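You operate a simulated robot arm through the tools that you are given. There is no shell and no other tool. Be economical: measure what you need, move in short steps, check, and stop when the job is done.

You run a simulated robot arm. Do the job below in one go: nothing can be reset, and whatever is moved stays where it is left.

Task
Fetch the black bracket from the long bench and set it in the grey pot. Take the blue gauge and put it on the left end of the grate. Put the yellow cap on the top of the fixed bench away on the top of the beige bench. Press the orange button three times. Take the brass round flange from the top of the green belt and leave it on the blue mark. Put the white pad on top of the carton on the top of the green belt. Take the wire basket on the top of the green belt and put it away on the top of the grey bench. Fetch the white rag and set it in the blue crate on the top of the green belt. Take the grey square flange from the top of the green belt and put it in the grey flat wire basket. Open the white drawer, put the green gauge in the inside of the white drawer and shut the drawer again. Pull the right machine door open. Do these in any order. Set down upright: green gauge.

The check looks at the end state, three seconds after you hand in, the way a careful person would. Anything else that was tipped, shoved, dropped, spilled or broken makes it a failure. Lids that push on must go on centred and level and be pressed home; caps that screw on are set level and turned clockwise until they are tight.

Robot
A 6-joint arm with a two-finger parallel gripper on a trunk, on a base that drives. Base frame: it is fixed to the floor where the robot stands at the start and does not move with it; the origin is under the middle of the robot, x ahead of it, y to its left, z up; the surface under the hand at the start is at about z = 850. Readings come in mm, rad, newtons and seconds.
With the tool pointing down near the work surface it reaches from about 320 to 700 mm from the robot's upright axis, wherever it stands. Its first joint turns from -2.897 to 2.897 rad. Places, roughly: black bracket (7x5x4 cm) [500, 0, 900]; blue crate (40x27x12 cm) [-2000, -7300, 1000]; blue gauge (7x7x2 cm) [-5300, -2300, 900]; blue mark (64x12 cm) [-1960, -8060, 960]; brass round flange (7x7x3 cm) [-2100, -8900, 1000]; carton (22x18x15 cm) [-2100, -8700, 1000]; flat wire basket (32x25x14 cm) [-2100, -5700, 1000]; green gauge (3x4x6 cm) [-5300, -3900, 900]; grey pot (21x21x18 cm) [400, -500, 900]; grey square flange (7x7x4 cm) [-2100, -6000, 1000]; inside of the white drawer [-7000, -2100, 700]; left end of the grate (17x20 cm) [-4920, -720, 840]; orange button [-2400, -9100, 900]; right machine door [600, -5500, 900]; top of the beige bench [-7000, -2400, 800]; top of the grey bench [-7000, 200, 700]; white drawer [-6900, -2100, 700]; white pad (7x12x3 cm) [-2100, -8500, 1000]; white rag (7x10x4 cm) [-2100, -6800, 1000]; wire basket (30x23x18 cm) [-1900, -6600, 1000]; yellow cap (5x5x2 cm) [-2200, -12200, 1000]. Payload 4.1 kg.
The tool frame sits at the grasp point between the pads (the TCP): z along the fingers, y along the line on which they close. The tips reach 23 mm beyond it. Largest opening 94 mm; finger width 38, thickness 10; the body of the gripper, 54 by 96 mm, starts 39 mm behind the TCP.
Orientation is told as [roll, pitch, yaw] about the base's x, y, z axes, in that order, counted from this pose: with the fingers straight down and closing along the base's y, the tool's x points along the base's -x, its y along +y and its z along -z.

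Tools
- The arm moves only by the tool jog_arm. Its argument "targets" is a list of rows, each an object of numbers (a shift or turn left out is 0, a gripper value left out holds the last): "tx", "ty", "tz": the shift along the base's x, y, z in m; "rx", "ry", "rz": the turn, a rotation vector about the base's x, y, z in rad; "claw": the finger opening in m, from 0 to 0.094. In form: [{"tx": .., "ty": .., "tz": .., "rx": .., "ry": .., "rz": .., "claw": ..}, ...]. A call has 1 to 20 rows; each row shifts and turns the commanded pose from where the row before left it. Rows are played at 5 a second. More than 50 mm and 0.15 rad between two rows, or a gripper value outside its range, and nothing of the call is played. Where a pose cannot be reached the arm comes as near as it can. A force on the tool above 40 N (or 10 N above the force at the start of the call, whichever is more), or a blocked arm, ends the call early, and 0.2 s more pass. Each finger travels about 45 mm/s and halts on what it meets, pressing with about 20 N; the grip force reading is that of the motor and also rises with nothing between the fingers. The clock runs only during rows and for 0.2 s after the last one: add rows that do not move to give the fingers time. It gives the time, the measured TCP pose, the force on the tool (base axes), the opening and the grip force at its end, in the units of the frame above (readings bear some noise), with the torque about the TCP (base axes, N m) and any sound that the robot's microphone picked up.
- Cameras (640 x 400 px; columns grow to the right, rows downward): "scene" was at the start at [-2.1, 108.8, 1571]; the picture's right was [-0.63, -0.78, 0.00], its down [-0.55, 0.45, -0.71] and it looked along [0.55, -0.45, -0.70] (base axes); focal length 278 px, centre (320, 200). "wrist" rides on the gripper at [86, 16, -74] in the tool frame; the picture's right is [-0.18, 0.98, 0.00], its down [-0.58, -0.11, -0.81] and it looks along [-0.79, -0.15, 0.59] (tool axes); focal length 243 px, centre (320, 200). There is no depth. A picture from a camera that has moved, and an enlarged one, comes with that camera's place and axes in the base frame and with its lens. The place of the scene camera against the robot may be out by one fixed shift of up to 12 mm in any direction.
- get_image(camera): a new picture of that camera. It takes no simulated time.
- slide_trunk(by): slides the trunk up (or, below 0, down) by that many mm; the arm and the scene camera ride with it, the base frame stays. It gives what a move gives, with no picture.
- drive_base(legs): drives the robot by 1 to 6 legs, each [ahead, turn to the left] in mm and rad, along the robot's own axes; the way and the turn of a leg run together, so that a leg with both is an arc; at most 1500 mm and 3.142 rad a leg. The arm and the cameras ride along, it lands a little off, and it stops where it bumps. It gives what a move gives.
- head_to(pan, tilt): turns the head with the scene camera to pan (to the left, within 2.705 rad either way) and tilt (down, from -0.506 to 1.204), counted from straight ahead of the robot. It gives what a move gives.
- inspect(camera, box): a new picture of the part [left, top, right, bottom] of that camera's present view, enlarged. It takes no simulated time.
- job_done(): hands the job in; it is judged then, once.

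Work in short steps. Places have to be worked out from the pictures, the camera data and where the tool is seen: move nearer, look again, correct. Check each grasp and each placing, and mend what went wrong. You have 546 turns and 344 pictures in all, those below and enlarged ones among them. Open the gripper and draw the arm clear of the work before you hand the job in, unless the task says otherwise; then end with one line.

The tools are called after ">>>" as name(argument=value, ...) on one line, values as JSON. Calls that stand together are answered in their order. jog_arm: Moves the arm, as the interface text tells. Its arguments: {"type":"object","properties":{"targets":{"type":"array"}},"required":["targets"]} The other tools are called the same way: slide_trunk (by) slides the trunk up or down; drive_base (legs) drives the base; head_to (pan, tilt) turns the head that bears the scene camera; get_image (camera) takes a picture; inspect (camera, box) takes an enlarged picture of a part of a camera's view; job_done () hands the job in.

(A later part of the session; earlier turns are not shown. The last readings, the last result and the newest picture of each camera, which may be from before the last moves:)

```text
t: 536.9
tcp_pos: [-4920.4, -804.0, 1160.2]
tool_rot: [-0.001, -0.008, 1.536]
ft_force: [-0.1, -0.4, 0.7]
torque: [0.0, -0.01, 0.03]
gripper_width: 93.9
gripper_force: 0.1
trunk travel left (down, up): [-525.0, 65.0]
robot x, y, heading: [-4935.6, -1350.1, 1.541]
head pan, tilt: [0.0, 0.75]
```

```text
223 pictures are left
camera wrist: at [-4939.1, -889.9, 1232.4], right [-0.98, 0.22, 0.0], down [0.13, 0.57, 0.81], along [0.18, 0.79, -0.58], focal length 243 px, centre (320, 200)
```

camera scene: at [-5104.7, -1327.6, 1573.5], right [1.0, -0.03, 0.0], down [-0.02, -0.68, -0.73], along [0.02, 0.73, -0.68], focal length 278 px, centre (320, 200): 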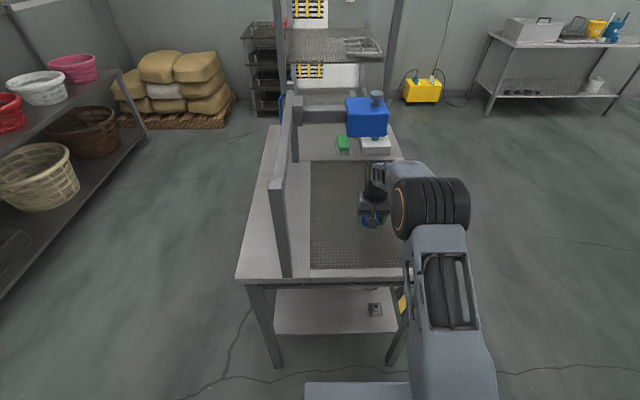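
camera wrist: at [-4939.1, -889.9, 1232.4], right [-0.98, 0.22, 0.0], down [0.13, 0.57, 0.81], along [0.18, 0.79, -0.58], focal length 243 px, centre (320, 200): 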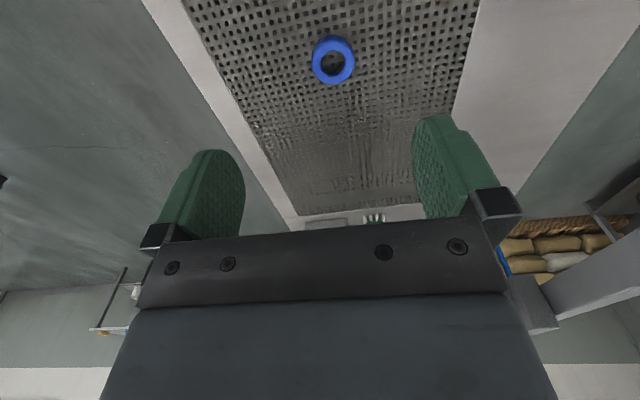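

The ring lies on the grate's left end. Next the belt's west side: drive back to the aisle and south.

>>> jog_arm(targets=[{"ty": -0.04, "tz": 0.015}, {"ty": -0.04, "tz": 0.015}, {"ty": -0.04, "tz": 0.015}, {"ty": -0.04}, {"ty": -0.04}, {}])

>>> drive_base(legs=[[0, -1.541], [1500, 0], [0, -1.571], [1500, 0], [1200, 0]])

>>> head_to(pan=0.1, tilt=0.3)

>>> get_image(camera="scene")

```text
t: 538.3
tcp_pos: [-4922.5, -1006.2, 1204.5]
tool_rot: [-0.003, -0.008, 1.537]
ft_force: [-0.1, 0.8, -0.2]
torque: [-0.05, 0.02, 0.01]
gripper_width: 94.0
gripper_force: 0.1
trunk travel left (down, up): [-525.0, 65.0]
robot x, y, heading: [-4930.6, -1351.1, 1.543]
head pan, tilt: [0.0, 0.75]
```

```text
t: 566.1
tcp_pos: [-3454.3, -4425.3, 1204.2]
tool_rot: [-0.001, -0.007, -1.574]
ft_force: [-0.1, -0.5, -0.6]
torque: [0.04, 0.04, -0.02]
gripper_width: 94.1
gripper_force: 0.0
trunk travel left (down, up): [-525.0, 65.0]
robot x, y, heading: [-3450.6, -4076.0, -1.566]
head pan, tilt: [0.0, 0.75]
```

```text
t: 567.0
tcp_pos: [-3453.6, -4425.4, 1203.7]
tool_rot: [-0.002, -0.009, -1.575]
ft_force: [0.3, -0.3, 0.5]
torque: [0.0, -0.03, 0.02]
gripper_width: 93.8
gripper_force: 0.1
trunk travel left (down, up): [-525.0, 65.0]
robot x, y, heading: [-3451.5, -4078.5, -1.565]
head pan, tilt: [0.099, 0.3]
```

```text
222 pictures are left
camera scene: at [-3280.6, -4117.6, 1613.8], right [-0.99, -0.1, 0.0], down [-0.03, 0.29, -0.95], along [0.1, -0.95, -0.3], focal length 278 px, centre (320, 200)
```

scene: 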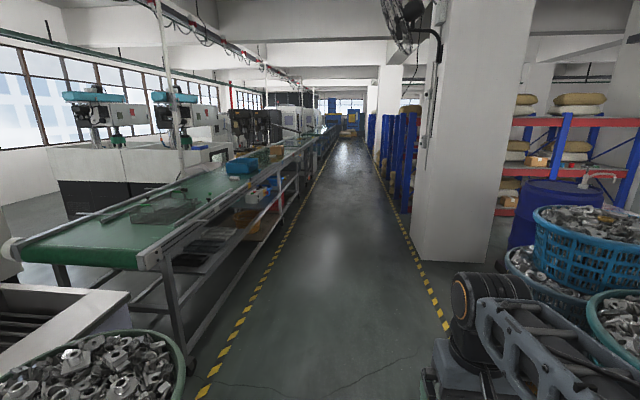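

The west aisle is clear. I'll drive to stand facing the belt by the square flange.

>>> drive_base(legs=[[1500, 0], [320, 0], [0, 1.568], [650, 0]])

>>> head_to(pan=0.0, tilt=0.7)

>>> get_image(camera="scene")

>>> get_image(camera="wrist")

```text
t: 583.1
tcp_pos: [-2489.4, -5903.5, 1204.3]
tool_rot: [-0.002, -0.01, -0.026]
ft_force: [0.3, -0.2, -0.1]
torque: [0.0, -0.02, 0.0]
gripper_width: 94.2
gripper_force: 0.1
trunk travel left (down, up): [-525.0, 65.0]
robot x, y, heading: [-2833.3, -5894.9, -0.018]
head pan, tilt: [0.099, 0.3]
```

```text
t: 584.0
tcp_pos: [-2488.8, -5905.3, 1203.6]
tool_rot: [-0.001, -0.008, -0.026]
ft_force: [0.3, -0.6, 0.1]
torque: [-0.04, 0.03, 0.01]
gripper_width: 94.1
gripper_force: 0.0
trunk travel left (down, up): [-525.0, 65.0]
robot x, y, heading: [-2832.7, -5897.2, -0.018]
head pan, tilt: [0.0, 0.7]
```

```text
221 pictures are left
camera scene: at [-2812.0, -5733.9, 1577.9], right [-0.02, -1.0, 0.0], down [-0.64, 0.01, -0.77], along [0.77, -0.01, -0.64], focal length 278 px, centre (320, 200)
```

scene: 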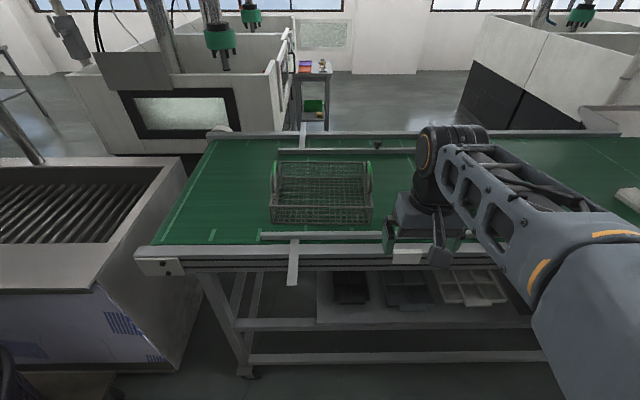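

```text
220 pictures are left
camera wrist: at [-2575.8, -5885.4, 1277.2], right [0.21, 0.98, 0.0], down [0.57, -0.12, 0.81], along [0.79, -0.17, -0.58], focal length 243 px, centre (320, 200)
```

wrist: 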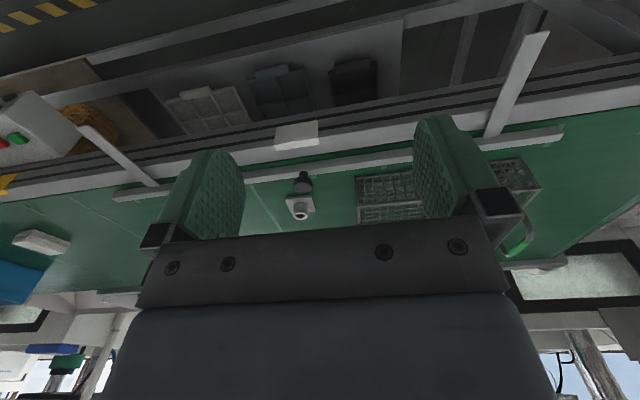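

The square flange (round boss on a square base) sits at about (-2141,-6025); the flat basket is centred around (-2047,-5748). I'll move 140 mm closer.

>>> drive_base(legs=[[140, 0.018]])

>>> jog_arm(targets=[{"tx": 0.03, "ty": -0.024}, {"tx": 0.03, "ty": -0.024}, {"tx": 0.025, "ty": -0.024}, {"ty": -0.025, "tz": -0.02, "ry": 0.009}, {}])

>>> get_image(camera="wrist")

>>> get_image(camera="scene")

```text
t: 585.3
tcp_pos: [-2348.8, -5900.9, 1202.5]
tool_rot: [-0.002, -0.005, -0.007]
ft_force: [0.3, -0.1, -0.5]
torque: [0.0, -0.02, 0.02]
gripper_width: 94.1
gripper_force: 0.1
trunk travel left (down, up): [-525.0, 65.0]
robot x, y, heading: [-2691.6, -5894.2, -0.003]
head pan, tilt: [0.0, 0.7]
```

```text
t: 586.5
tcp_pos: [-2265.8, -5997.8, 1182.9]
tool_rot: [-0.002, 0.002, -0.009]
ft_force: [0.5, 0.1, 0.4]
torque: [-0.03, -0.04, 0.02]
gripper_width: 94.0
gripper_force: 0.1
trunk travel left (down, up): [-525.0, 65.0]
robot x, y, heading: [-2694.1, -5896.6, -0.002]
head pan, tilt: [0.0, 0.7]
```

```text
219 pictures are left
camera wrist: at [-2351.7, -5979.7, 1257.9], right [0.19, 0.98, 0.0], down [0.58, -0.11, 0.81], along [0.79, -0.16, -0.59], focal length 243 px, centre (320, 200)
```

wrist: 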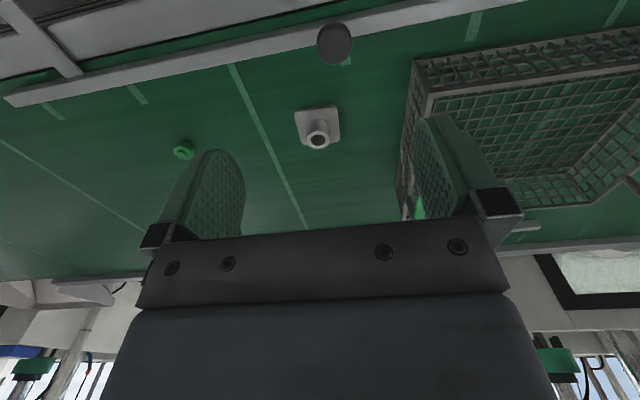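

```text
218 pictures are left
camera scene: at [-2675.3, -5735.1, 1577.8], right [0.0, -1.0, 0.0], down [-0.64, 0.0, -0.77], along [0.77, 0.0, -0.64], focal length 278 px, centre (320, 200)
```

scene: 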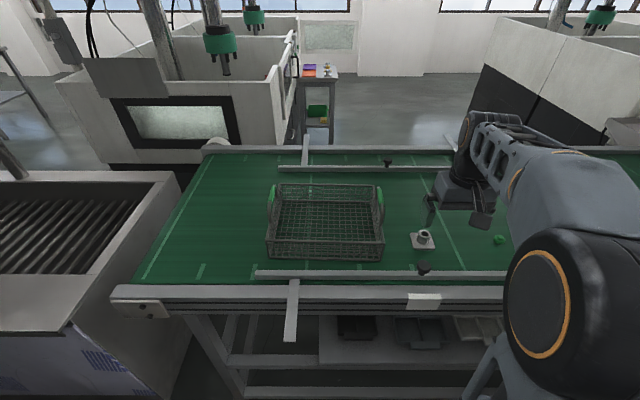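

Flange centre is about (-2130,-6029). I'll go above it and check.

>>> jog_arm(targets=[{"tx": 0.045, "ty": -0.01}, {"tx": 0.045, "ty": -0.01}, {"tx": 0.045, "ty": -0.011}, {"tz": -0.045}, {"tz": -0.045}, {"tz": -0.035}, {"claw": 0.08}, {}])

>>> get_image(camera="wrist")

```text
t: 588.3
tcp_pos: [-2130.3, -6027.2, 1059.7]
tool_rot: [-0.002, 0.001, -0.007]
ft_force: [0.9, 0.6, 0.4]
torque: [-0.02, 0.0, -0.01]
gripper_width: 80.0
gripper_force: 0.1
trunk travel left (down, up): [-525.0, 65.0]
robot x, y, heading: [-2694.8, -5896.3, -0.002]
head pan, tilt: [0.0, 0.7]
```

```text
217 pictures are left
camera wrist: at [-2216.3, -6010.2, 1133.5], right [0.19, 0.98, 0.0], down [0.58, -0.11, 0.81], along [0.79, -0.16, -0.59], focal length 243 px, centre (320, 200)
```

wrist: 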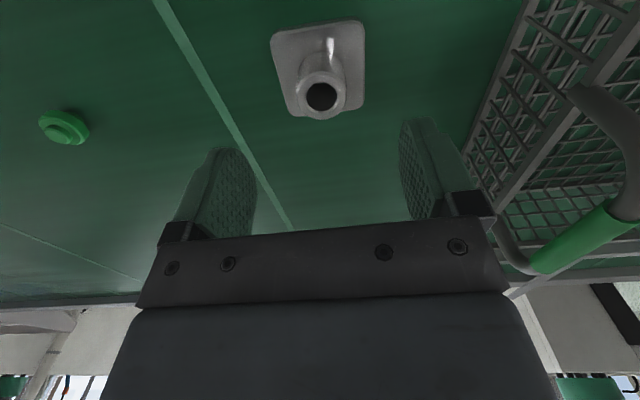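

Aligned with the boss. I'll descend so the tips stay above the base plate, and grip the boss.

>>> jog_arm(targets=[{"tx": -0.003, "tz": -0.035}, {"tz": -0.03}, {"tz": -0.007}, {}, {"claw": 0.02}, {"claw": 0.02}, {"claw": 0.02}, {"claw": 0.02}, {"claw": 0.02}, {"claw": 0.02}])

>>> get_image(camera="wrist")

```text
t: 590.5
tcp_pos: [-2132.7, -6028.5, 987.4]
tool_rot: [-0.001, 0.0, -0.008]
ft_force: [0.3, 0.7, 0.1]
torque: [0.04, 0.05, -0.01]
gripper_width: 33.1
gripper_force: 20.1
trunk travel left (down, up): [-525.0, 65.0]
robot x, y, heading: [-2695.6, -5893.3, 0.006]
head pan, tilt: [0.0, 0.7]
```

```text
216 pictures are left
camera wrist: at [-2218.6, -6011.0, 1061.6], right [0.19, 0.98, 0.0], down [0.58, -0.11, 0.81], along [0.79, -0.16, -0.59], focal length 243 px, centre (320, 200)
```

wrist: 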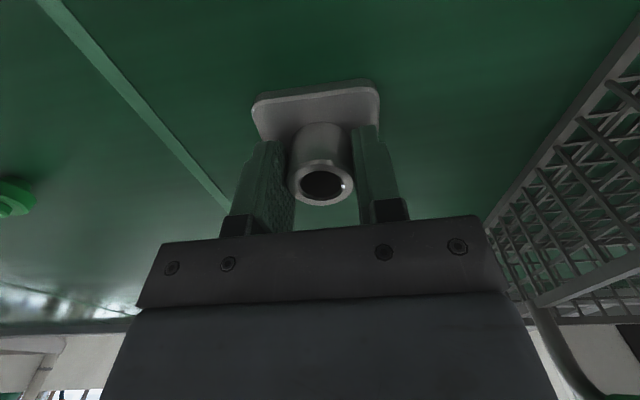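

Gripped (33 mm). Lifting and moving over the flat basket.

>>> jog_arm(targets=[{"tz": 0.02}, {"tz": 0.04}, {"tz": 0.04}, {"tz": 0.04}, {"tz": 0.04}, {"ty": 0.046, "tx": 0.006}, {"ty": 0.046, "tx": 0.006}, {"ty": 0.046, "tx": 0.006}, {"ty": 0.046, "tx": 0.006}, {"ty": 0.046, "tx": 0.006}, {"ty": 0.046, "tx": 0.006}, {}])

>>> get_image(camera="wrist")

>>> get_image(camera="scene")

```text
t: 593.1
tcp_pos: [-2095.5, -5752.0, 1164.1]
tool_rot: [-0.001, 0.001, -0.01]
ft_force: [0.5, 0.1, -0.6]
torque: [0.0, 0.03, 0.0]
gripper_width: 33.1
gripper_force: 20.1
trunk travel left (down, up): [-525.0, 65.0]
robot x, y, heading: [-2698.9, -5898.5, -0.004]
head pan, tilt: [0.0, 0.7]
```

```text
215 pictures are left
camera wrist: at [-2182.3, -5734.2, 1238.6], right [0.19, 0.98, 0.0], down [0.58, -0.11, 0.81], along [0.79, -0.16, -0.59], focal length 243 px, centre (320, 200)
```

wrist: 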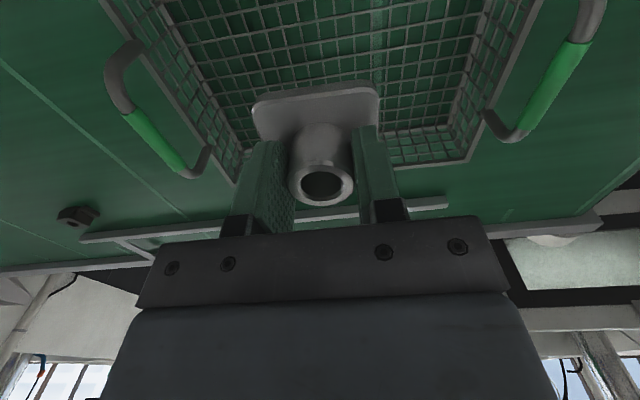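

```text
214 pictures are left
camera scene: at [-2675.0, -5734.8, 1577.8], right [0.0, -1.0, 0.0], down [-0.64, 0.0, -0.76], along [0.76, 0.0, -0.64], focal length 278 px, centre (320, 200)
```

scene: 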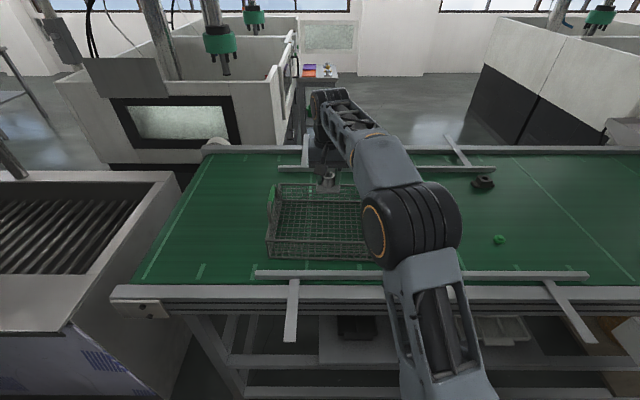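

I'll centre over the basket (x≈-2060) so the wrist camera stays inside its walls, then lower.

>>> jog_arm(targets=[{"tx": 0.035}, {"tz": -0.04}, {"tz": -0.04}, {"tz": -0.035}, {"tz": -0.03}, {}])

>>> get_image(camera="wrist")

```text
t: 594.5
tcp_pos: [-2060.5, -5752.5, 1017.5]
tool_rot: [-0.003, -0.001, -0.008]
ft_force: [0.0, -0.1, -2.2]
torque: [0.0, -0.01, -0.02]
gripper_width: 33.1
gripper_force: 20.2
trunk travel left (down, up): [-525.0, 65.0]
robot x, y, heading: [-2694.7, -5896.0, -0.002]
head pan, tilt: [0.0, 0.7]
```

```text
213 pictures are left
camera wrist: at [-2147.5, -5734.8, 1092.5], right [0.19, 0.98, 0.0], down [0.58, -0.11, 0.81], along [0.79, -0.16, -0.59], focal length 243 px, centre (320, 200)
```

wrist: 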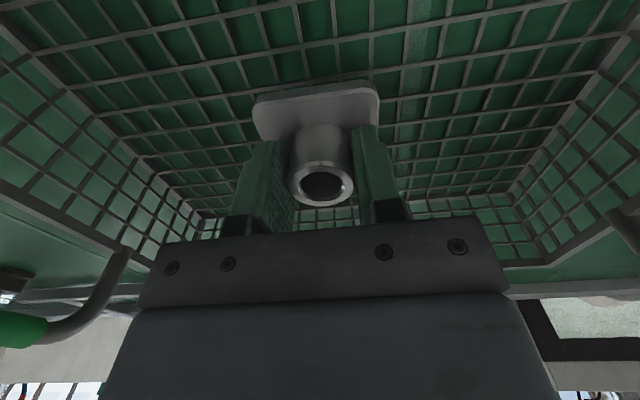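

>>> jog_arm(targets=[{"tz": -0.012}, {"tz": -0.006}, {"tz": -0.003}, {"tz": -0.003}, {}])

```text
t: 595.7
tcp_pos: [-2061.9, -5752.7, 996.3]
tool_rot: [-0.002, 0.0, -0.008]
ft_force: [-0.2, 0.6, -0.8]
torque: [-0.02, 0.04, 0.03]
gripper_width: 33.1
gripper_force: 20.2
trunk travel left (down, up): [-525.0, 65.0]
robot x, y, heading: [-2694.6, -5899.8, -0.003]
head pan, tilt: [0.0, 0.7]
```

>>> jog_arm(targets=[{"tz": -0.002}, {"tz": -0.002}, {"tz": -0.0015}, {}])

```text
t: 596.7
tcp_pos: [-2062.5, -5752.4, 993.3]
tool_rot: [0.0, -0.002, -0.008]
ft_force: [3.9, 0.7, 9.5]
torque: [0.05, 0.17, 0.0]
gripper_width: 33.1
gripper_force: 20.0
trunk travel left (down, up): [-525.0, 65.0]
robot x, y, heading: [-2698.2, -5895.6, -0.007]
head pan, tilt: [0.0, 0.7]
```

Contact with the basket floor. I'll release and rise.

>>> jog_arm(targets=[{"tz": 0.001, "claw": 0.045}, {"claw": 0.06}, {"claw": 0.06}, {"tz": 0.02}, {"tz": 0.04}, {"tz": 0.05}, {"tz": 0.05}, {"tz": 0.04}, {}])

>>> get_image(camera="wrist")

```text
t: 598.7
tcp_pos: [-2061.4, -5753.2, 1191.7]
tool_rot: [-0.002, 0.0, -0.009]
ft_force: [0.4, 0.1, -0.3]
torque: [0.0, 0.0, -0.01]
gripper_width: 60.3
gripper_force: 0.0
trunk travel left (down, up): [-525.0, 65.0]
robot x, y, heading: [-2694.0, -5896.4, -0.004]
head pan, tilt: [0.0, 0.7]
```

```text
212 pictures are left
camera wrist: at [-2148.4, -5735.5, 1266.1], right [0.19, 0.98, 0.0], down [0.58, -0.11, 0.81], along [0.79, -0.16, -0.59], focal length 243 px, centre (320, 200)
```

wrist: 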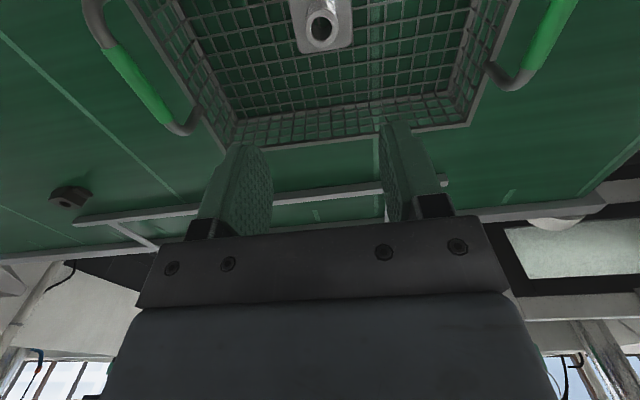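

The flange rests in the flat basket. Next the rag and crate: I'll retract and drive along the belt to y≈-7050.

>>> jog_arm(targets=[{"tx": -0.045, "ty": -0.02}, {"tx": -0.045, "ty": -0.02}, {"tx": -0.045, "ty": -0.02}, {"tx": -0.045, "ty": -0.02}, {"tx": -0.045, "ty": -0.02}, {"tx": -0.045, "ty": -0.02}, {"tx": -0.02, "ty": -0.02}, {}])

>>> drive_base(legs=[[-150, 0], [0, -1.571], [1160, 0], [0, 1.571], [150, 0]])

>>> get_image(camera="scene")

>>> get_image(camera="wrist")

```text
t: 600.5
tcp_pos: [-2351.3, -5890.6, 1192.6]
tool_rot: [-0.001, 0.001, -0.009]
ft_force: [0.6, 0.1, -0.3]
torque: [0.0, -0.03, 0.0]
gripper_width: 60.0
gripper_force: 0.1
trunk travel left (down, up): [-525.0, 65.0]
robot x, y, heading: [-2697.5, -5895.1, -0.003]
head pan, tilt: [0.0, 0.7]
```

```text
t: 616.1
tcp_pos: [-2338.6, -7033.5, 1191.9]
tool_rot: [-0.002, 0.003, 0.034]
ft_force: [-0.4, 0.1, -0.9]
torque: [0.01, 0.02, -0.03]
gripper_width: 60.2
gripper_force: 0.1
trunk travel left (down, up): [-525.0, 65.0]
robot x, y, heading: [-2684.7, -7051.2, 0.038]
head pan, tilt: [0.0, 0.7]
```

```text
211 pictures are left
camera scene: at [-2668.2, -6891.3, 1577.8], right [0.04, -1.0, 0.0], down [-0.64, -0.02, -0.76], along [0.76, 0.03, -0.64], focal length 278 px, centre (320, 200)
```

scene: 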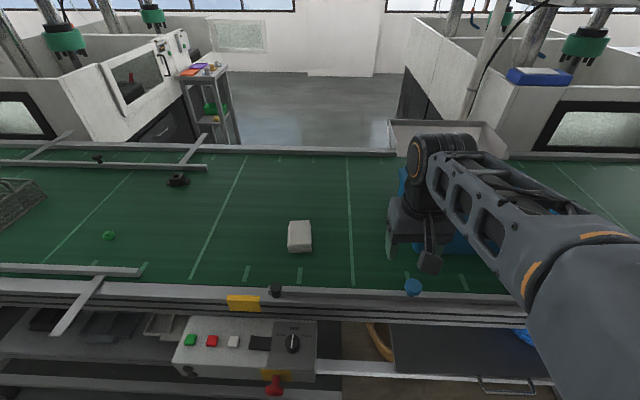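

```text
210 pictures are left
camera wrist: at [-2424.6, -7019.7, 1265.9], right [0.15, 0.99, 0.0], down [0.59, -0.09, 0.81], along [0.8, -0.12, -0.59], focal length 243 px, centre (320, 200)
```

wrist: 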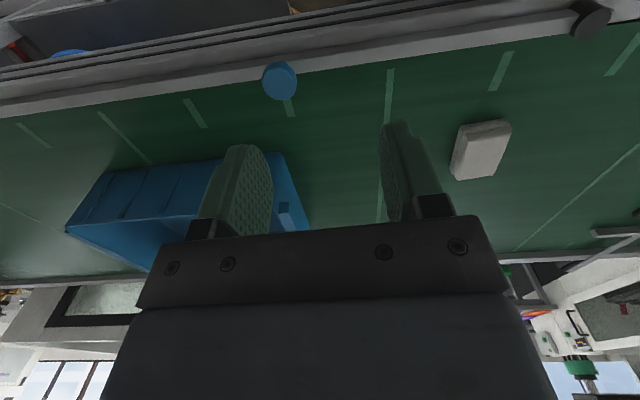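

The rag is at about (-2127,-6808), its 7 cm side across y. I'll go above it.

>>> jog_arm(targets=[{"tx": 0.03, "ty": 0.032, "claw": 0.094}, {"tx": 0.03, "ty": 0.032}, {"tx": 0.03, "ty": 0.032}, {"tx": 0.03, "ty": 0.032}, {"tx": 0.03, "ty": 0.032}, {"tx": 0.03, "ty": 0.032}, {"tx": 0.03, "ty": 0.033, "rz": -0.034}, {"tz": -0.045}, {"tz": -0.045}, {"tz": -0.02}, {}])

>>> get_image(camera="wrist")

```text
t: 618.5
tcp_pos: [-2128.3, -6809.6, 1082.0]
tool_rot: [-0.001, 0.002, -0.002]
ft_force: [-0.3, 0.7, 1.0]
torque: [-0.01, 0.0, 0.01]
gripper_width: 94.1
gripper_force: 0.0
trunk travel left (down, up): [-525.0, 65.0]
robot x, y, heading: [-2682.8, -7056.1, 0.035]
head pan, tilt: [0.0, 0.7]
```

```text
209 pictures are left
camera wrist: at [-2213.9, -6792.4, 1156.8], right [0.19, 0.98, 0.0], down [0.58, -0.11, 0.81], along [0.79, -0.15, -0.59], focal length 243 px, centre (320, 200)
```

wrist: 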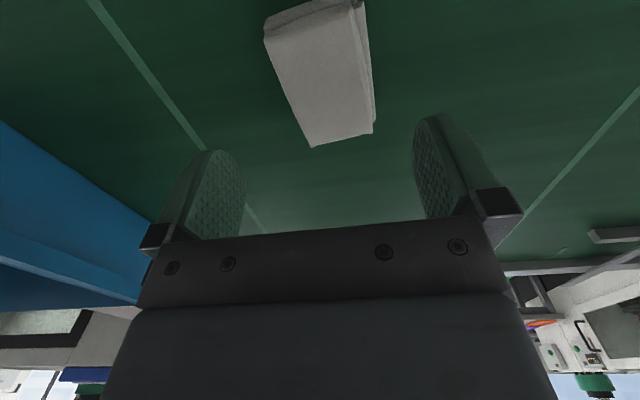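

Rag centre (-2112,-6803), turned about 0.075 rad. I'll align, descend and grip.

>>> jog_arm(targets=[{"tx": 0.016, "ty": 0.006, "rz": 0.075, "tz": -0.02}, {"tz": -0.035}, {"tz": -0.03}, {"tz": -0.015}, {"tz": -0.005}, {}])

>>> get_image(camera="wrist")

```text
t: 619.9
tcp_pos: [-2114.0, -6802.6, 978.5]
tool_rot: [-0.001, 0.002, 0.072]
ft_force: [-0.4, 0.2, 0.4]
torque: [-0.02, 0.02, 0.0]
gripper_width: 93.9
gripper_force: 0.2
trunk travel left (down, up): [-525.0, 65.0]
robot x, y, heading: [-2678.2, -7053.1, 0.038]
head pan, tilt: [0.0, 0.7]
```

```text
208 pictures are left
camera wrist: at [-2201.0, -6791.7, 1051.2], right [0.11, 0.99, 0.0], down [0.59, -0.07, 0.81], along [0.8, -0.09, -0.59], focal length 243 px, centre (320, 200)
```

wrist: 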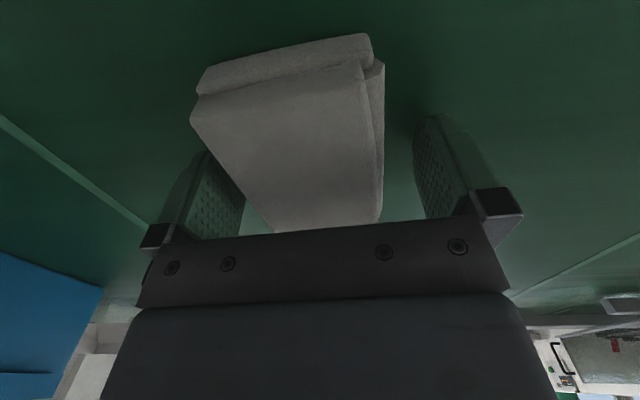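

>>> jog_arm(targets=[{"claw": 0.04}, {"claw": 0.04}, {"claw": 0.04}, {"claw": 0.04}, {"claw": 0.04}, {}])

>>> get_image(camera="wrist")

```text
t: 621.3
tcp_pos: [-2114.7, -6801.5, 977.5]
tool_rot: [-0.001, 0.002, 0.073]
ft_force: [-0.2, 0.4, -0.6]
torque: [-0.01, -0.02, 0.01]
gripper_width: 64.5
gripper_force: 20.4
trunk travel left (down, up): [-525.0, 65.0]
robot x, y, heading: [-2680.4, -7055.4, 0.037]
head pan, tilt: [0.0, 0.7]
```

```text
207 pictures are left
camera wrist: at [-2201.0, -6791.6, 1051.4], right [0.11, 0.99, 0.0], down [0.59, -0.07, 0.81], along [0.8, -0.09, -0.59], focal length 243 px, centre (320, 200)
```

wrist: 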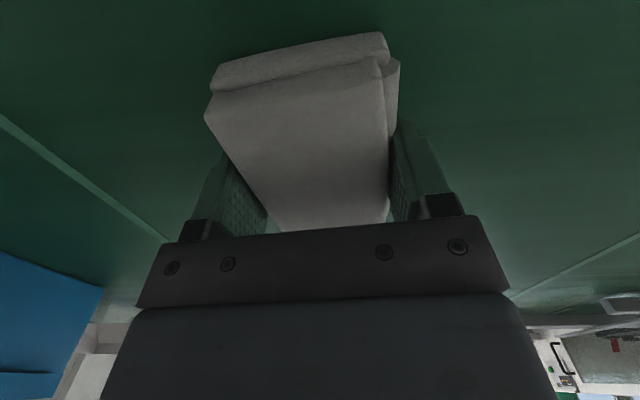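

Gripped (64 mm). Lifting and carrying to the crate.

>>> jog_arm(targets=[{"tz": 0.02}, {"tz": 0.045}, {"tz": 0.045}, {"tz": 0.045}, {"tz": 0.045}, {"ty": -0.048}, {"ty": -0.048}, {"ty": -0.048}, {"ty": -0.048}, {"ty": -0.048}, {"ty": -0.048}, {"ty": -0.048, "tx": 0.01}, {"ty": -0.048, "tx": 0.01}, {"ty": -0.048, "tx": 0.01}, {"ty": -0.045, "tx": 0.01}, {}])

>>> get_image(camera="wrist")

>>> get_image(camera="scene")

```text
t: 624.7
tcp_pos: [-2073.2, -7279.1, 1177.9]
tool_rot: [-0.001, 0.001, 0.074]
ft_force: [0.0, 0.4, -0.3]
torque: [0.0, 0.03, 0.03]
gripper_width: 64.6
gripper_force: 20.1
trunk travel left (down, up): [-525.0, 65.0]
robot x, y, heading: [-2683.9, -7053.2, 0.038]
head pan, tilt: [0.0, 0.7]
```

```text
206 pictures are left
camera wrist: at [-2159.5, -7268.4, 1251.3], right [0.11, 0.99, 0.0], down [0.59, -0.07, 0.81], along [0.8, -0.09, -0.59], focal length 243 px, centre (320, 200)
```

wrist: 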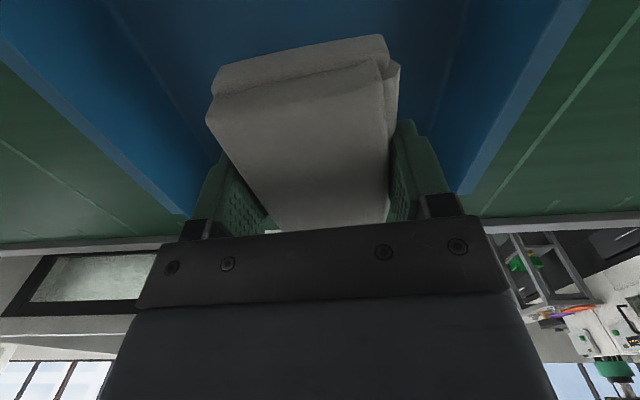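

```text
205 pictures are left
camera scene: at [-2669.1, -6891.4, 1577.8], right [0.04, -1.0, 0.0], down [-0.64, -0.03, -0.76], along [0.76, 0.03, -0.64], focal length 278 px, centre (320, 200)
```

scene: 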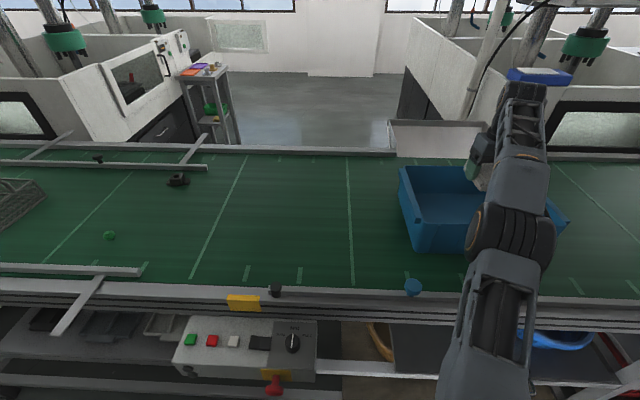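

I'll turn the tool 90° so the wrist camera stays within the crate, and shift to x≈-2045 before lowering.

>>> jog_arm(targets=[{"rz": 0.138, "tx": 0.0025, "ty": -0.001}, {"rz": 0.138, "tx": 0.0025, "ty": -0.001}, {"rz": 0.138, "tx": 0.0025, "ty": -0.001}, {"rz": 0.138, "tx": 0.0025, "ty": -0.001}, {"rz": 0.138, "tx": 0.0025, "ty": -0.001}, {"rz": 0.138, "tx": 0.0025, "ty": -0.001}, {"rz": 0.138, "tx": 0.0025, "ty": -0.001}, {"rz": 0.138, "tx": 0.0025, "ty": -0.001}, {"rz": 0.138, "tx": 0.0025, "ty": -0.001}, {"rz": 0.138, "tx": 0.0025, "ty": -0.001}, {"rz": 0.116, "tx": 0.0025, "ty": -0.001}, {}])

>>> get_image(camera="wrist")

```text
t: 627.3
tcp_pos: [-2077.1, -7278.7, 1191.3]
tool_rot: [-0.001, 0.0, 1.571]
ft_force: [-0.4, 0.1, -0.8]
torque: [0.01, 0.02, -0.02]
gripper_width: 64.7
gripper_force: 20.1
out of reach, approached as far as the arm can: row 3, 4, 6, 10, 11
trunk travel left (down, up): [-525.0, 65.0]
robot x, y, heading: [-2681.9, -7055.9, 0.039]
head pan, tilt: [0.0, 0.7]
```

```text
204 pictures are left
camera wrist: at [-2093.2, -7363.8, 1264.8], right [-0.98, 0.18, 0.0], down [0.11, 0.58, 0.81], along [0.15, 0.79, -0.59], focal length 243 px, centre (320, 200)
```

wrist: 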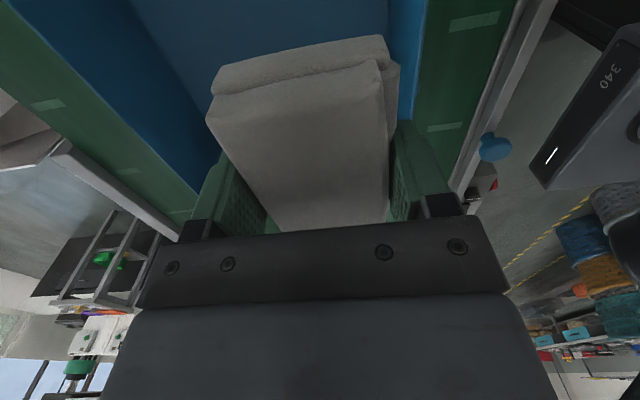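

>>> jog_arm(targets=[{"tz": -0.03}, {"tz": -0.03}, {"tx": 0.02}, {"tx": 0.012}, {}])

>>> get_image(camera="wrist")

>>> get_image(camera="scene")

```text
t: 628.5
tcp_pos: [-2047.6, -7276.7, 1129.7]
tool_rot: [-0.004, 0.002, 1.571]
ft_force: [0.4, 0.7, -0.7]
torque: [-0.03, 0.02, 0.0]
gripper_width: 64.6
gripper_force: 20.6
trunk travel left (down, up): [-525.0, 65.0]
robot x, y, heading: [-2680.4, -7054.0, 0.035]
head pan, tilt: [0.0, 0.7]
```

```text
203 pictures are left
camera wrist: at [-2063.7, -7362.4, 1204.5], right [-0.98, 0.19, 0.0], down [0.11, 0.58, 0.81], along [0.15, 0.79, -0.59], focal length 243 px, centre (320, 200)
```

wrist: 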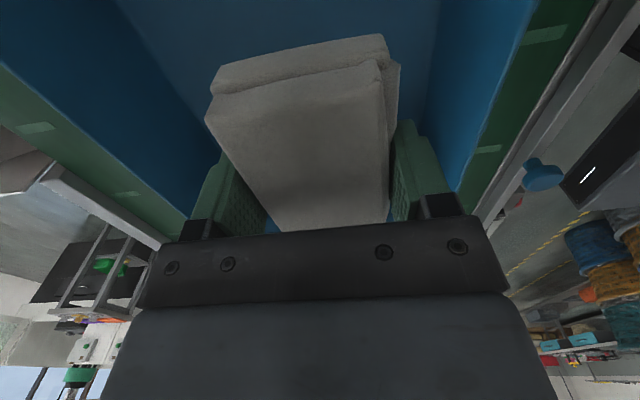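

```text
202 pictures are left
camera scene: at [-2668.7, -6891.5, 1577.8], right [0.04, -1.0, 0.0], down [-0.64, -0.02, -0.76], along [0.76, 0.03, -0.64], focal length 278 px, centre (320, 200)
```

scene: 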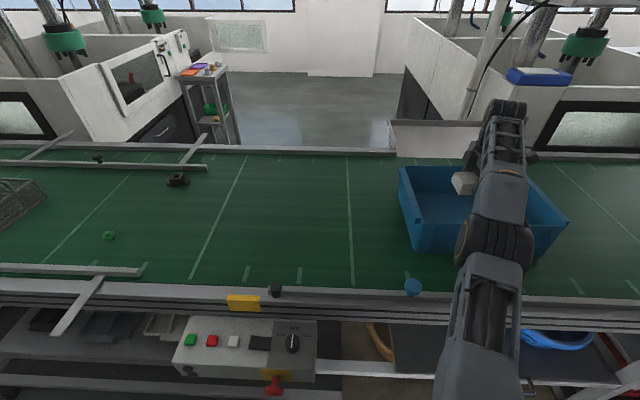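

Well within the crate. Lowering.

>>> jog_arm(targets=[{"tz": -0.04}, {"tz": -0.04}, {"tz": -0.03}, {"tz": -0.02}, {"tz": -0.008}, {}])

>>> get_image(camera="wrist")

```text
t: 629.9
tcp_pos: [-2044.9, -7277.9, 993.5]
tool_rot: [-0.001, 0.002, 1.57]
ft_force: [0.3, 0.1, -0.6]
torque: [-0.01, -0.02, 0.01]
gripper_width: 64.3
gripper_force: 20.3
trunk travel left (down, up): [-525.0, 65.0]
robot x, y, heading: [-2678.8, -7053.1, 0.039]
head pan, tilt: [0.0, 0.7]
```

```text
201 pictures are left
camera wrist: at [-2061.2, -7363.1, 1067.8], right [-0.98, 0.19, 0.0], down [0.11, 0.58, 0.81], along [0.15, 0.79, -0.59], focal length 243 px, centre (320, 200)
```

wrist: 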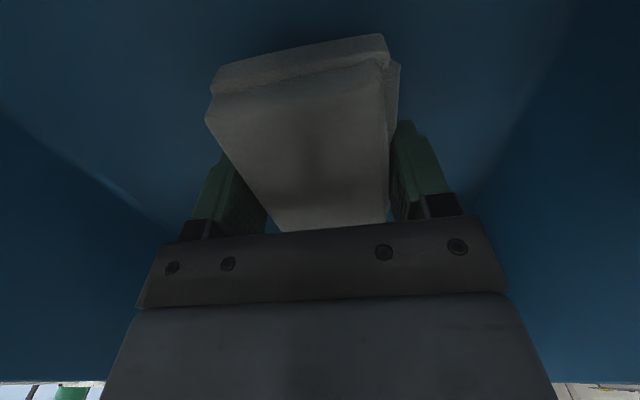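

>>> jog_arm(targets=[{"tz": -0.003}, {"tz": -0.003}, {"tz": -0.003}, {"tz": -0.002}, {}])

```text
t: 631.1
tcp_pos: [-2045.0, -7277.8, 982.7]
tool_rot: [-0.002, 0.002, 1.568]
ft_force: [0.2, 0.5, 1.2]
torque: [0.06, 0.0, 0.03]
gripper_width: 64.2
gripper_force: 19.6
trunk travel left (down, up): [-525.0, 65.0]
robot x, y, heading: [-2683.2, -7050.6, 0.035]
head pan, tilt: [0.0, 0.7]
```

Light contact. I'll release and rise.

>>> jog_arm(targets=[{"tz": -0.001, "claw": 0.085}, {"claw": 0.085}, {"claw": 0.085}, {"tz": 0.02}, {"tz": 0.04}, {"tz": 0.04}, {"tz": 0.04}, {"tz": 0.03}, {"tx": -0.03, "tz": 0.02}, {}])

>>> get_image(camera="wrist")

>>> get_image(camera="scene")

```text
t: 633.3
tcp_pos: [-2086.6, -7272.6, 1166.7]
tool_rot: [-0.001, 0.002, 1.569]
ft_force: [-0.7, -0.2, -0.2]
torque: [0.02, -0.03, 0.03]
gripper_width: 85.0
gripper_force: 0.1
out of reach, approached as far as the arm can: row 8
trunk travel left (down, up): [-525.0, 65.0]
robot x, y, heading: [-2682.4, -7053.3, 0.038]
head pan, tilt: [0.0, 0.7]
```

```text
200 pictures are left
camera wrist: at [-2102.8, -7358.3, 1240.8], right [-0.98, 0.19, 0.0], down [0.11, 0.58, 0.81], along [0.15, 0.79, -0.59], focal length 243 px, centre (320, 200)
```

wrist: 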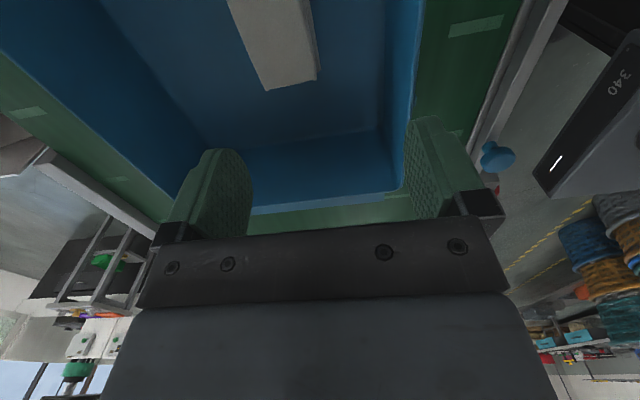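

```text
199 pictures are left
camera scene: at [-2670.3, -6890.8, 1577.7], right [0.04, -1.0, 0.0], down [-0.64, -0.02, -0.77], along [0.77, 0.03, -0.64], focal length 278 px, centre (320, 200)
```

scene: 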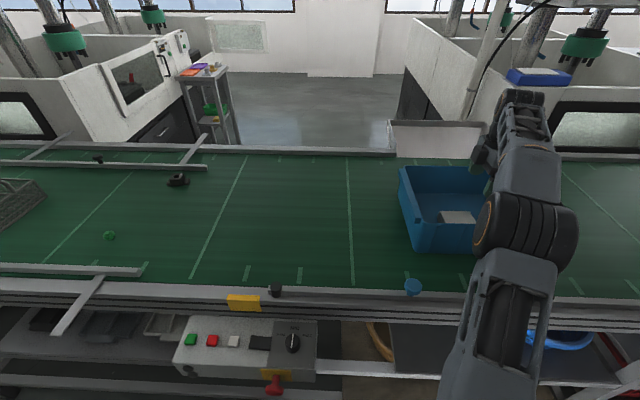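

The rag is in the crate. I'll retract and drive south along the belt to the carton area.

>>> jog_arm(targets=[{"tx": -0.023, "ty": 0.02, "rz": -0.14}, {"tx": -0.023, "ty": 0.02, "rz": -0.14}, {"tx": -0.023, "ty": 0.02, "rz": -0.14}, {"tx": -0.023, "ty": 0.02, "rz": -0.14}, {"tx": -0.023, "ty": 0.02, "rz": -0.14}, {"tx": -0.023, "ty": 0.02, "rz": -0.14}, {"tx": -0.023, "ty": 0.02, "rz": -0.14}, {"tx": -0.023, "ty": 0.02, "rz": -0.14}, {"tx": -0.023, "ty": 0.02, "rz": -0.14}, {"tx": -0.023, "ty": 0.02, "rz": -0.14}, {"tx": -0.023, "ty": 0.02, "rz": -0.132, "tz": 0.02}, {}])

>>> drive_base(legs=[[-180, 0], [0, -1.608], [1350, 0], [0, 0.0001]])

>>> head_to(pan=0.5, tilt=0.45)

>>> get_image(camera="scene")

```text
t: 635.9
tcp_pos: [-2341.7, -7053.2, 1185.5]
tool_rot: [0.0, 0.002, 0.037]
ft_force: [0.5, -0.2, 0.4]
torque: [-0.01, 0.0, -0.01]
gripper_width: 85.4
gripper_force: 0.0
trunk travel left (down, up): [-525.0, 65.0]
robot x, y, heading: [-2681.2, -7052.4, 0.04]
head pan, tilt: [0.0, 0.7]
```

```text
t: 647.9
tcp_pos: [-2895.4, -8737.1, 1186.3]
tool_rot: [-0.001, 0.002, -1.586]
ft_force: [0.7, 0.1, -0.4]
torque: [0.0, -0.02, 0.02]
gripper_width: 84.9
gripper_force: 0.0
trunk travel left (down, up): [-525.0, 65.0]
robot x, y, heading: [-2878.9, -8395.6, -1.583]
head pan, tilt: [0.0, 0.7]
```

```text
t: 648.9
tcp_pos: [-2897.0, -8737.2, 1186.4]
tool_rot: [-0.002, 0.002, -1.586]
ft_force: [0.8, 0.5, 0.1]
torque: [0.03, -0.02, -0.05]
gripper_width: 84.9
gripper_force: 0.1
trunk travel left (down, up): [-525.0, 65.0]
robot x, y, heading: [-2882.2, -8394.3, -1.581]
head pan, tilt: [0.499, 0.45]
```

```text
198 pictures are left
camera scene: at [-2674.9, -8424.7, 1599.9], right [-0.88, -0.47, 0.0], down [-0.2, 0.39, -0.9], along [0.42, -0.8, -0.44], focal length 278 px, centre (320, 200)
```

scene: 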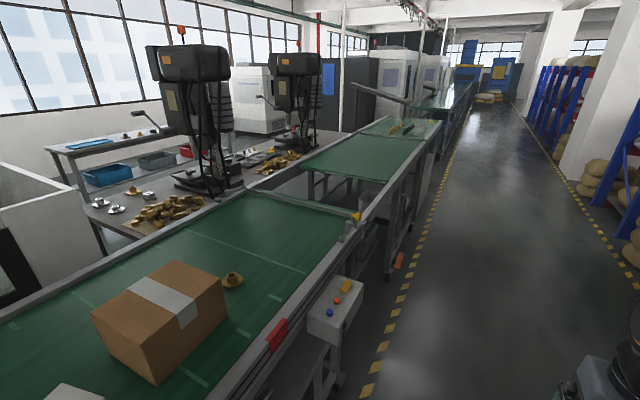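

I see the carton, the brass flange behind it at about (-2097,-8910), and the button box with an orange and a blue button. I'll stand at about (-2690,-8720) facing the belt, to reach all of them.

>>> drive_base(legs=[[325, 0], [0, 1.582], [190, 0]])

>>> head_to(pan=-0.3, tilt=0.75)

>>> get_image(camera="scene")

>>> head_to(pan=0.5, tilt=0.7)

>>> get_image(camera="scene")

```text
t: 656.0
tcp_pos: [-2349.5, -8746.7, 1185.3]
tool_rot: [-0.001, 0.003, -0.02]
ft_force: [1.3, -0.4, 0.1]
torque: [0.0, 0.0, -0.02]
gripper_width: 85.2
gripper_force: 0.1
trunk travel left (down, up): [-525.0, 65.0]
robot x, y, heading: [-2690.2, -8727.2, -0.014]
head pan, tilt: [0.499, 0.45]
```

```text
t: 657.1
tcp_pos: [-2349.1, -8747.5, 1185.7]
tool_rot: [-0.002, 0.002, -0.021]
ft_force: [0.4, 0.0, -0.3]
torque: [0.02, 0.0, -0.02]
gripper_width: 85.0
gripper_force: 0.1
trunk travel left (down, up): [-525.0, 65.0]
robot x, y, heading: [-2691.7, -8730.5, -0.019]
head pan, tilt: [-0.3, 0.75]
```

```text
197 pictures are left
camera scene: at [-2673.7, -8590.7, 1573.6], right [-0.31, -0.95, 0.0], down [-0.65, 0.21, -0.73], along [0.69, -0.23, -0.68], focal length 278 px, centre (320, 200)
```

scene: 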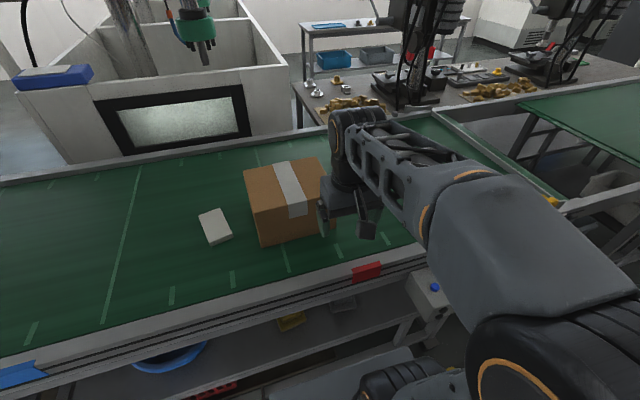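

```text
t: 658.2
tcp_pos: [-2349.1, -8745.2, 1185.2]
tool_rot: [-0.002, 0.001, -0.022]
ft_force: [-0.4, -0.1, 0.1]
torque: [-0.01, -0.02, -0.03]
gripper_width: 84.8
gripper_force: 0.1
trunk travel left (down, up): [-525.0, 65.0]
robot x, y, heading: [-2692.2, -8727.6, -0.021]
head pan, tilt: [0.499, 0.7]
```

```text
196 pictures are left
camera scene: at [-2677.0, -8525.6, 1577.8], right [0.46, -0.89, 0.0], down [-0.57, -0.3, -0.76], along [0.68, 0.35, -0.64], focal length 278 px, centre (320, 200)
```

scene: 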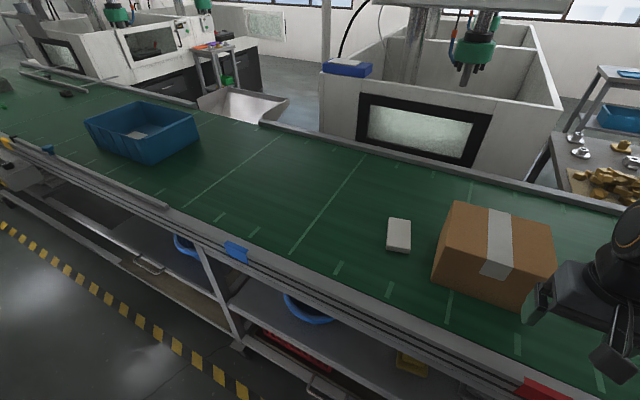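

Blue clip on the rail at y≈-8076 marks the blue strip across the belt. First the pad: it's at about (-2072,-8473), turned +0.18 rad; the carton top is centred near (-2082,-8695,1100). I'll go above the pad.

>>> jog_arm(targets=[{"tx": 0.031, "ty": 0.03, "rz": 0.023, "claw": 0.094}, {"tx": 0.031, "ty": 0.03, "rz": 0.023}, {"tx": 0.031, "ty": 0.03, "rz": 0.023}, {"tx": 0.031, "ty": 0.03, "rz": 0.023}, {"tx": 0.031, "ty": 0.03, "rz": 0.023}, {"tx": 0.031, "ty": 0.03, "rz": 0.023}, {"tx": 0.031, "ty": 0.03, "rz": 0.023}, {"tx": 0.031, "ty": 0.031, "rz": 0.023}, {"tx": 0.029, "ty": 0.031, "rz": 0.02}, {"tz": -0.045}, {"tz": -0.045}, {"tz": -0.02}, {}])

>>> get_image(camera="wrist")

```text
t: 661.0
tcp_pos: [-2085.5, -8479.1, 1068.4]
tool_rot: [-0.001, 0.002, 0.184]
ft_force: [-0.3, -0.7, -0.1]
torque: [-0.01, 0.01, 0.03]
gripper_width: 93.8
gripper_force: 0.2
out of reach, approached as far as the arm can: row 9
trunk travel left (down, up): [-525.0, 65.0]
robot x, y, heading: [-2689.8, -8726.1, -0.021]
head pan, tilt: [0.499, 0.7]
```

```text
195 pictures are left
camera wrist: at [-2173.9, -8478.3, 1142.6], right [0.0, 1.0, 0.0], down [0.59, 0.0, 0.81], along [0.81, 0.0, -0.59], focal length 243 px, centre (320, 200)
```

wrist: 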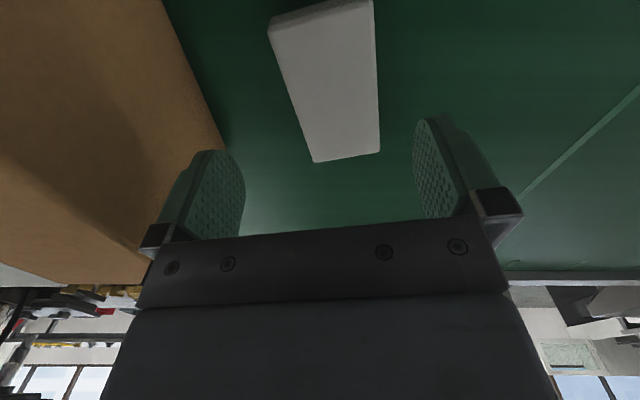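

Pad centre (-2070,-8467), yaw 0.226. I'll align and descend.

>>> jog_arm(targets=[{"tx": 0.0155, "ty": 0.012, "rz": 0.042}, {"tz": -0.035}, {"tz": -0.03}, {"tz": -0.02}, {"tz": -0.006}, {}])

>>> get_image(camera="wrist")

```text
t: 662.5
tcp_pos: [-2071.9, -8467.9, 977.2]
tool_rot: [-0.003, 0.001, 0.223]
ft_force: [0.2, -0.4, 0.5]
torque: [0.02, -0.04, 0.0]
gripper_width: 94.0
gripper_force: 0.0
trunk travel left (down, up): [-525.0, 65.0]
robot x, y, heading: [-2691.3, -8725.4, -0.025]
head pan, tilt: [0.499, 0.7]
```

```text
194 pictures are left
camera wrist: at [-2159.5, -8471.8, 1050.9], right [-0.04, 1.0, 0.0], down [0.59, 0.03, 0.81], along [0.81, 0.03, -0.59], focal length 243 px, centre (320, 200)
```

wrist: 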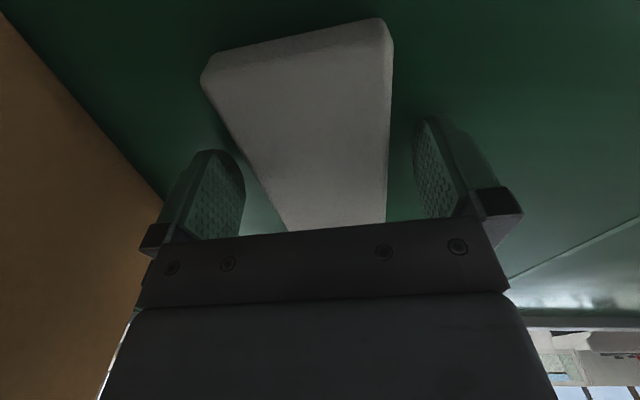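

Pad lies between the fingers. Closing and lifting.

>>> jog_arm(targets=[{"tz": -0.001, "claw": 0.04}, {"claw": 0.04}, {"claw": 0.04}, {"claw": 0.04}, {"claw": 0.04}, {"tz": 0.02}, {"tz": 0.04}, {"tz": 0.045}, {"tz": 0.045}, {"tz": 0.03}, {}])

>>> get_image(camera="wrist")

```text
t: 664.9
tcp_pos: [-2080.4, -8473.7, 1154.5]
tool_rot: [-0.003, 0.002, 0.224]
ft_force: [0.8, -0.2, -0.2]
torque: [0.0, 0.0, 0.03]
gripper_width: 65.0
gripper_force: 19.9
out of reach, approached as far as the arm can: row 10
trunk travel left (down, up): [-525.0, 65.0]
robot x, y, heading: [-2690.6, -8726.6, -0.024]
head pan, tilt: [0.499, 0.7]
```

```text
193 pictures are left
camera wrist: at [-2167.6, -8477.0, 1228.3], right [-0.04, 1.0, 0.0], down [0.59, 0.03, 0.81], along [0.8, 0.03, -0.59], focal length 243 px, centre (320, 200)
```

wrist: 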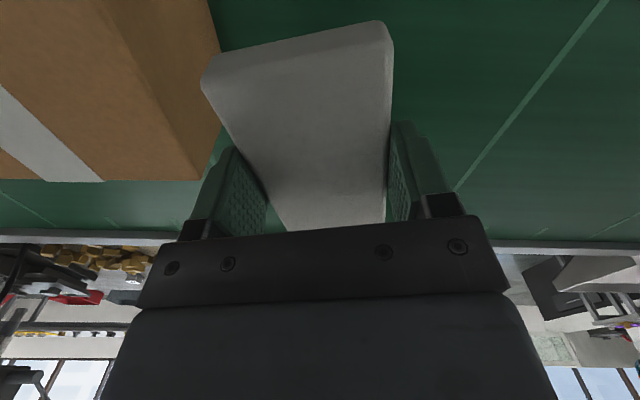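

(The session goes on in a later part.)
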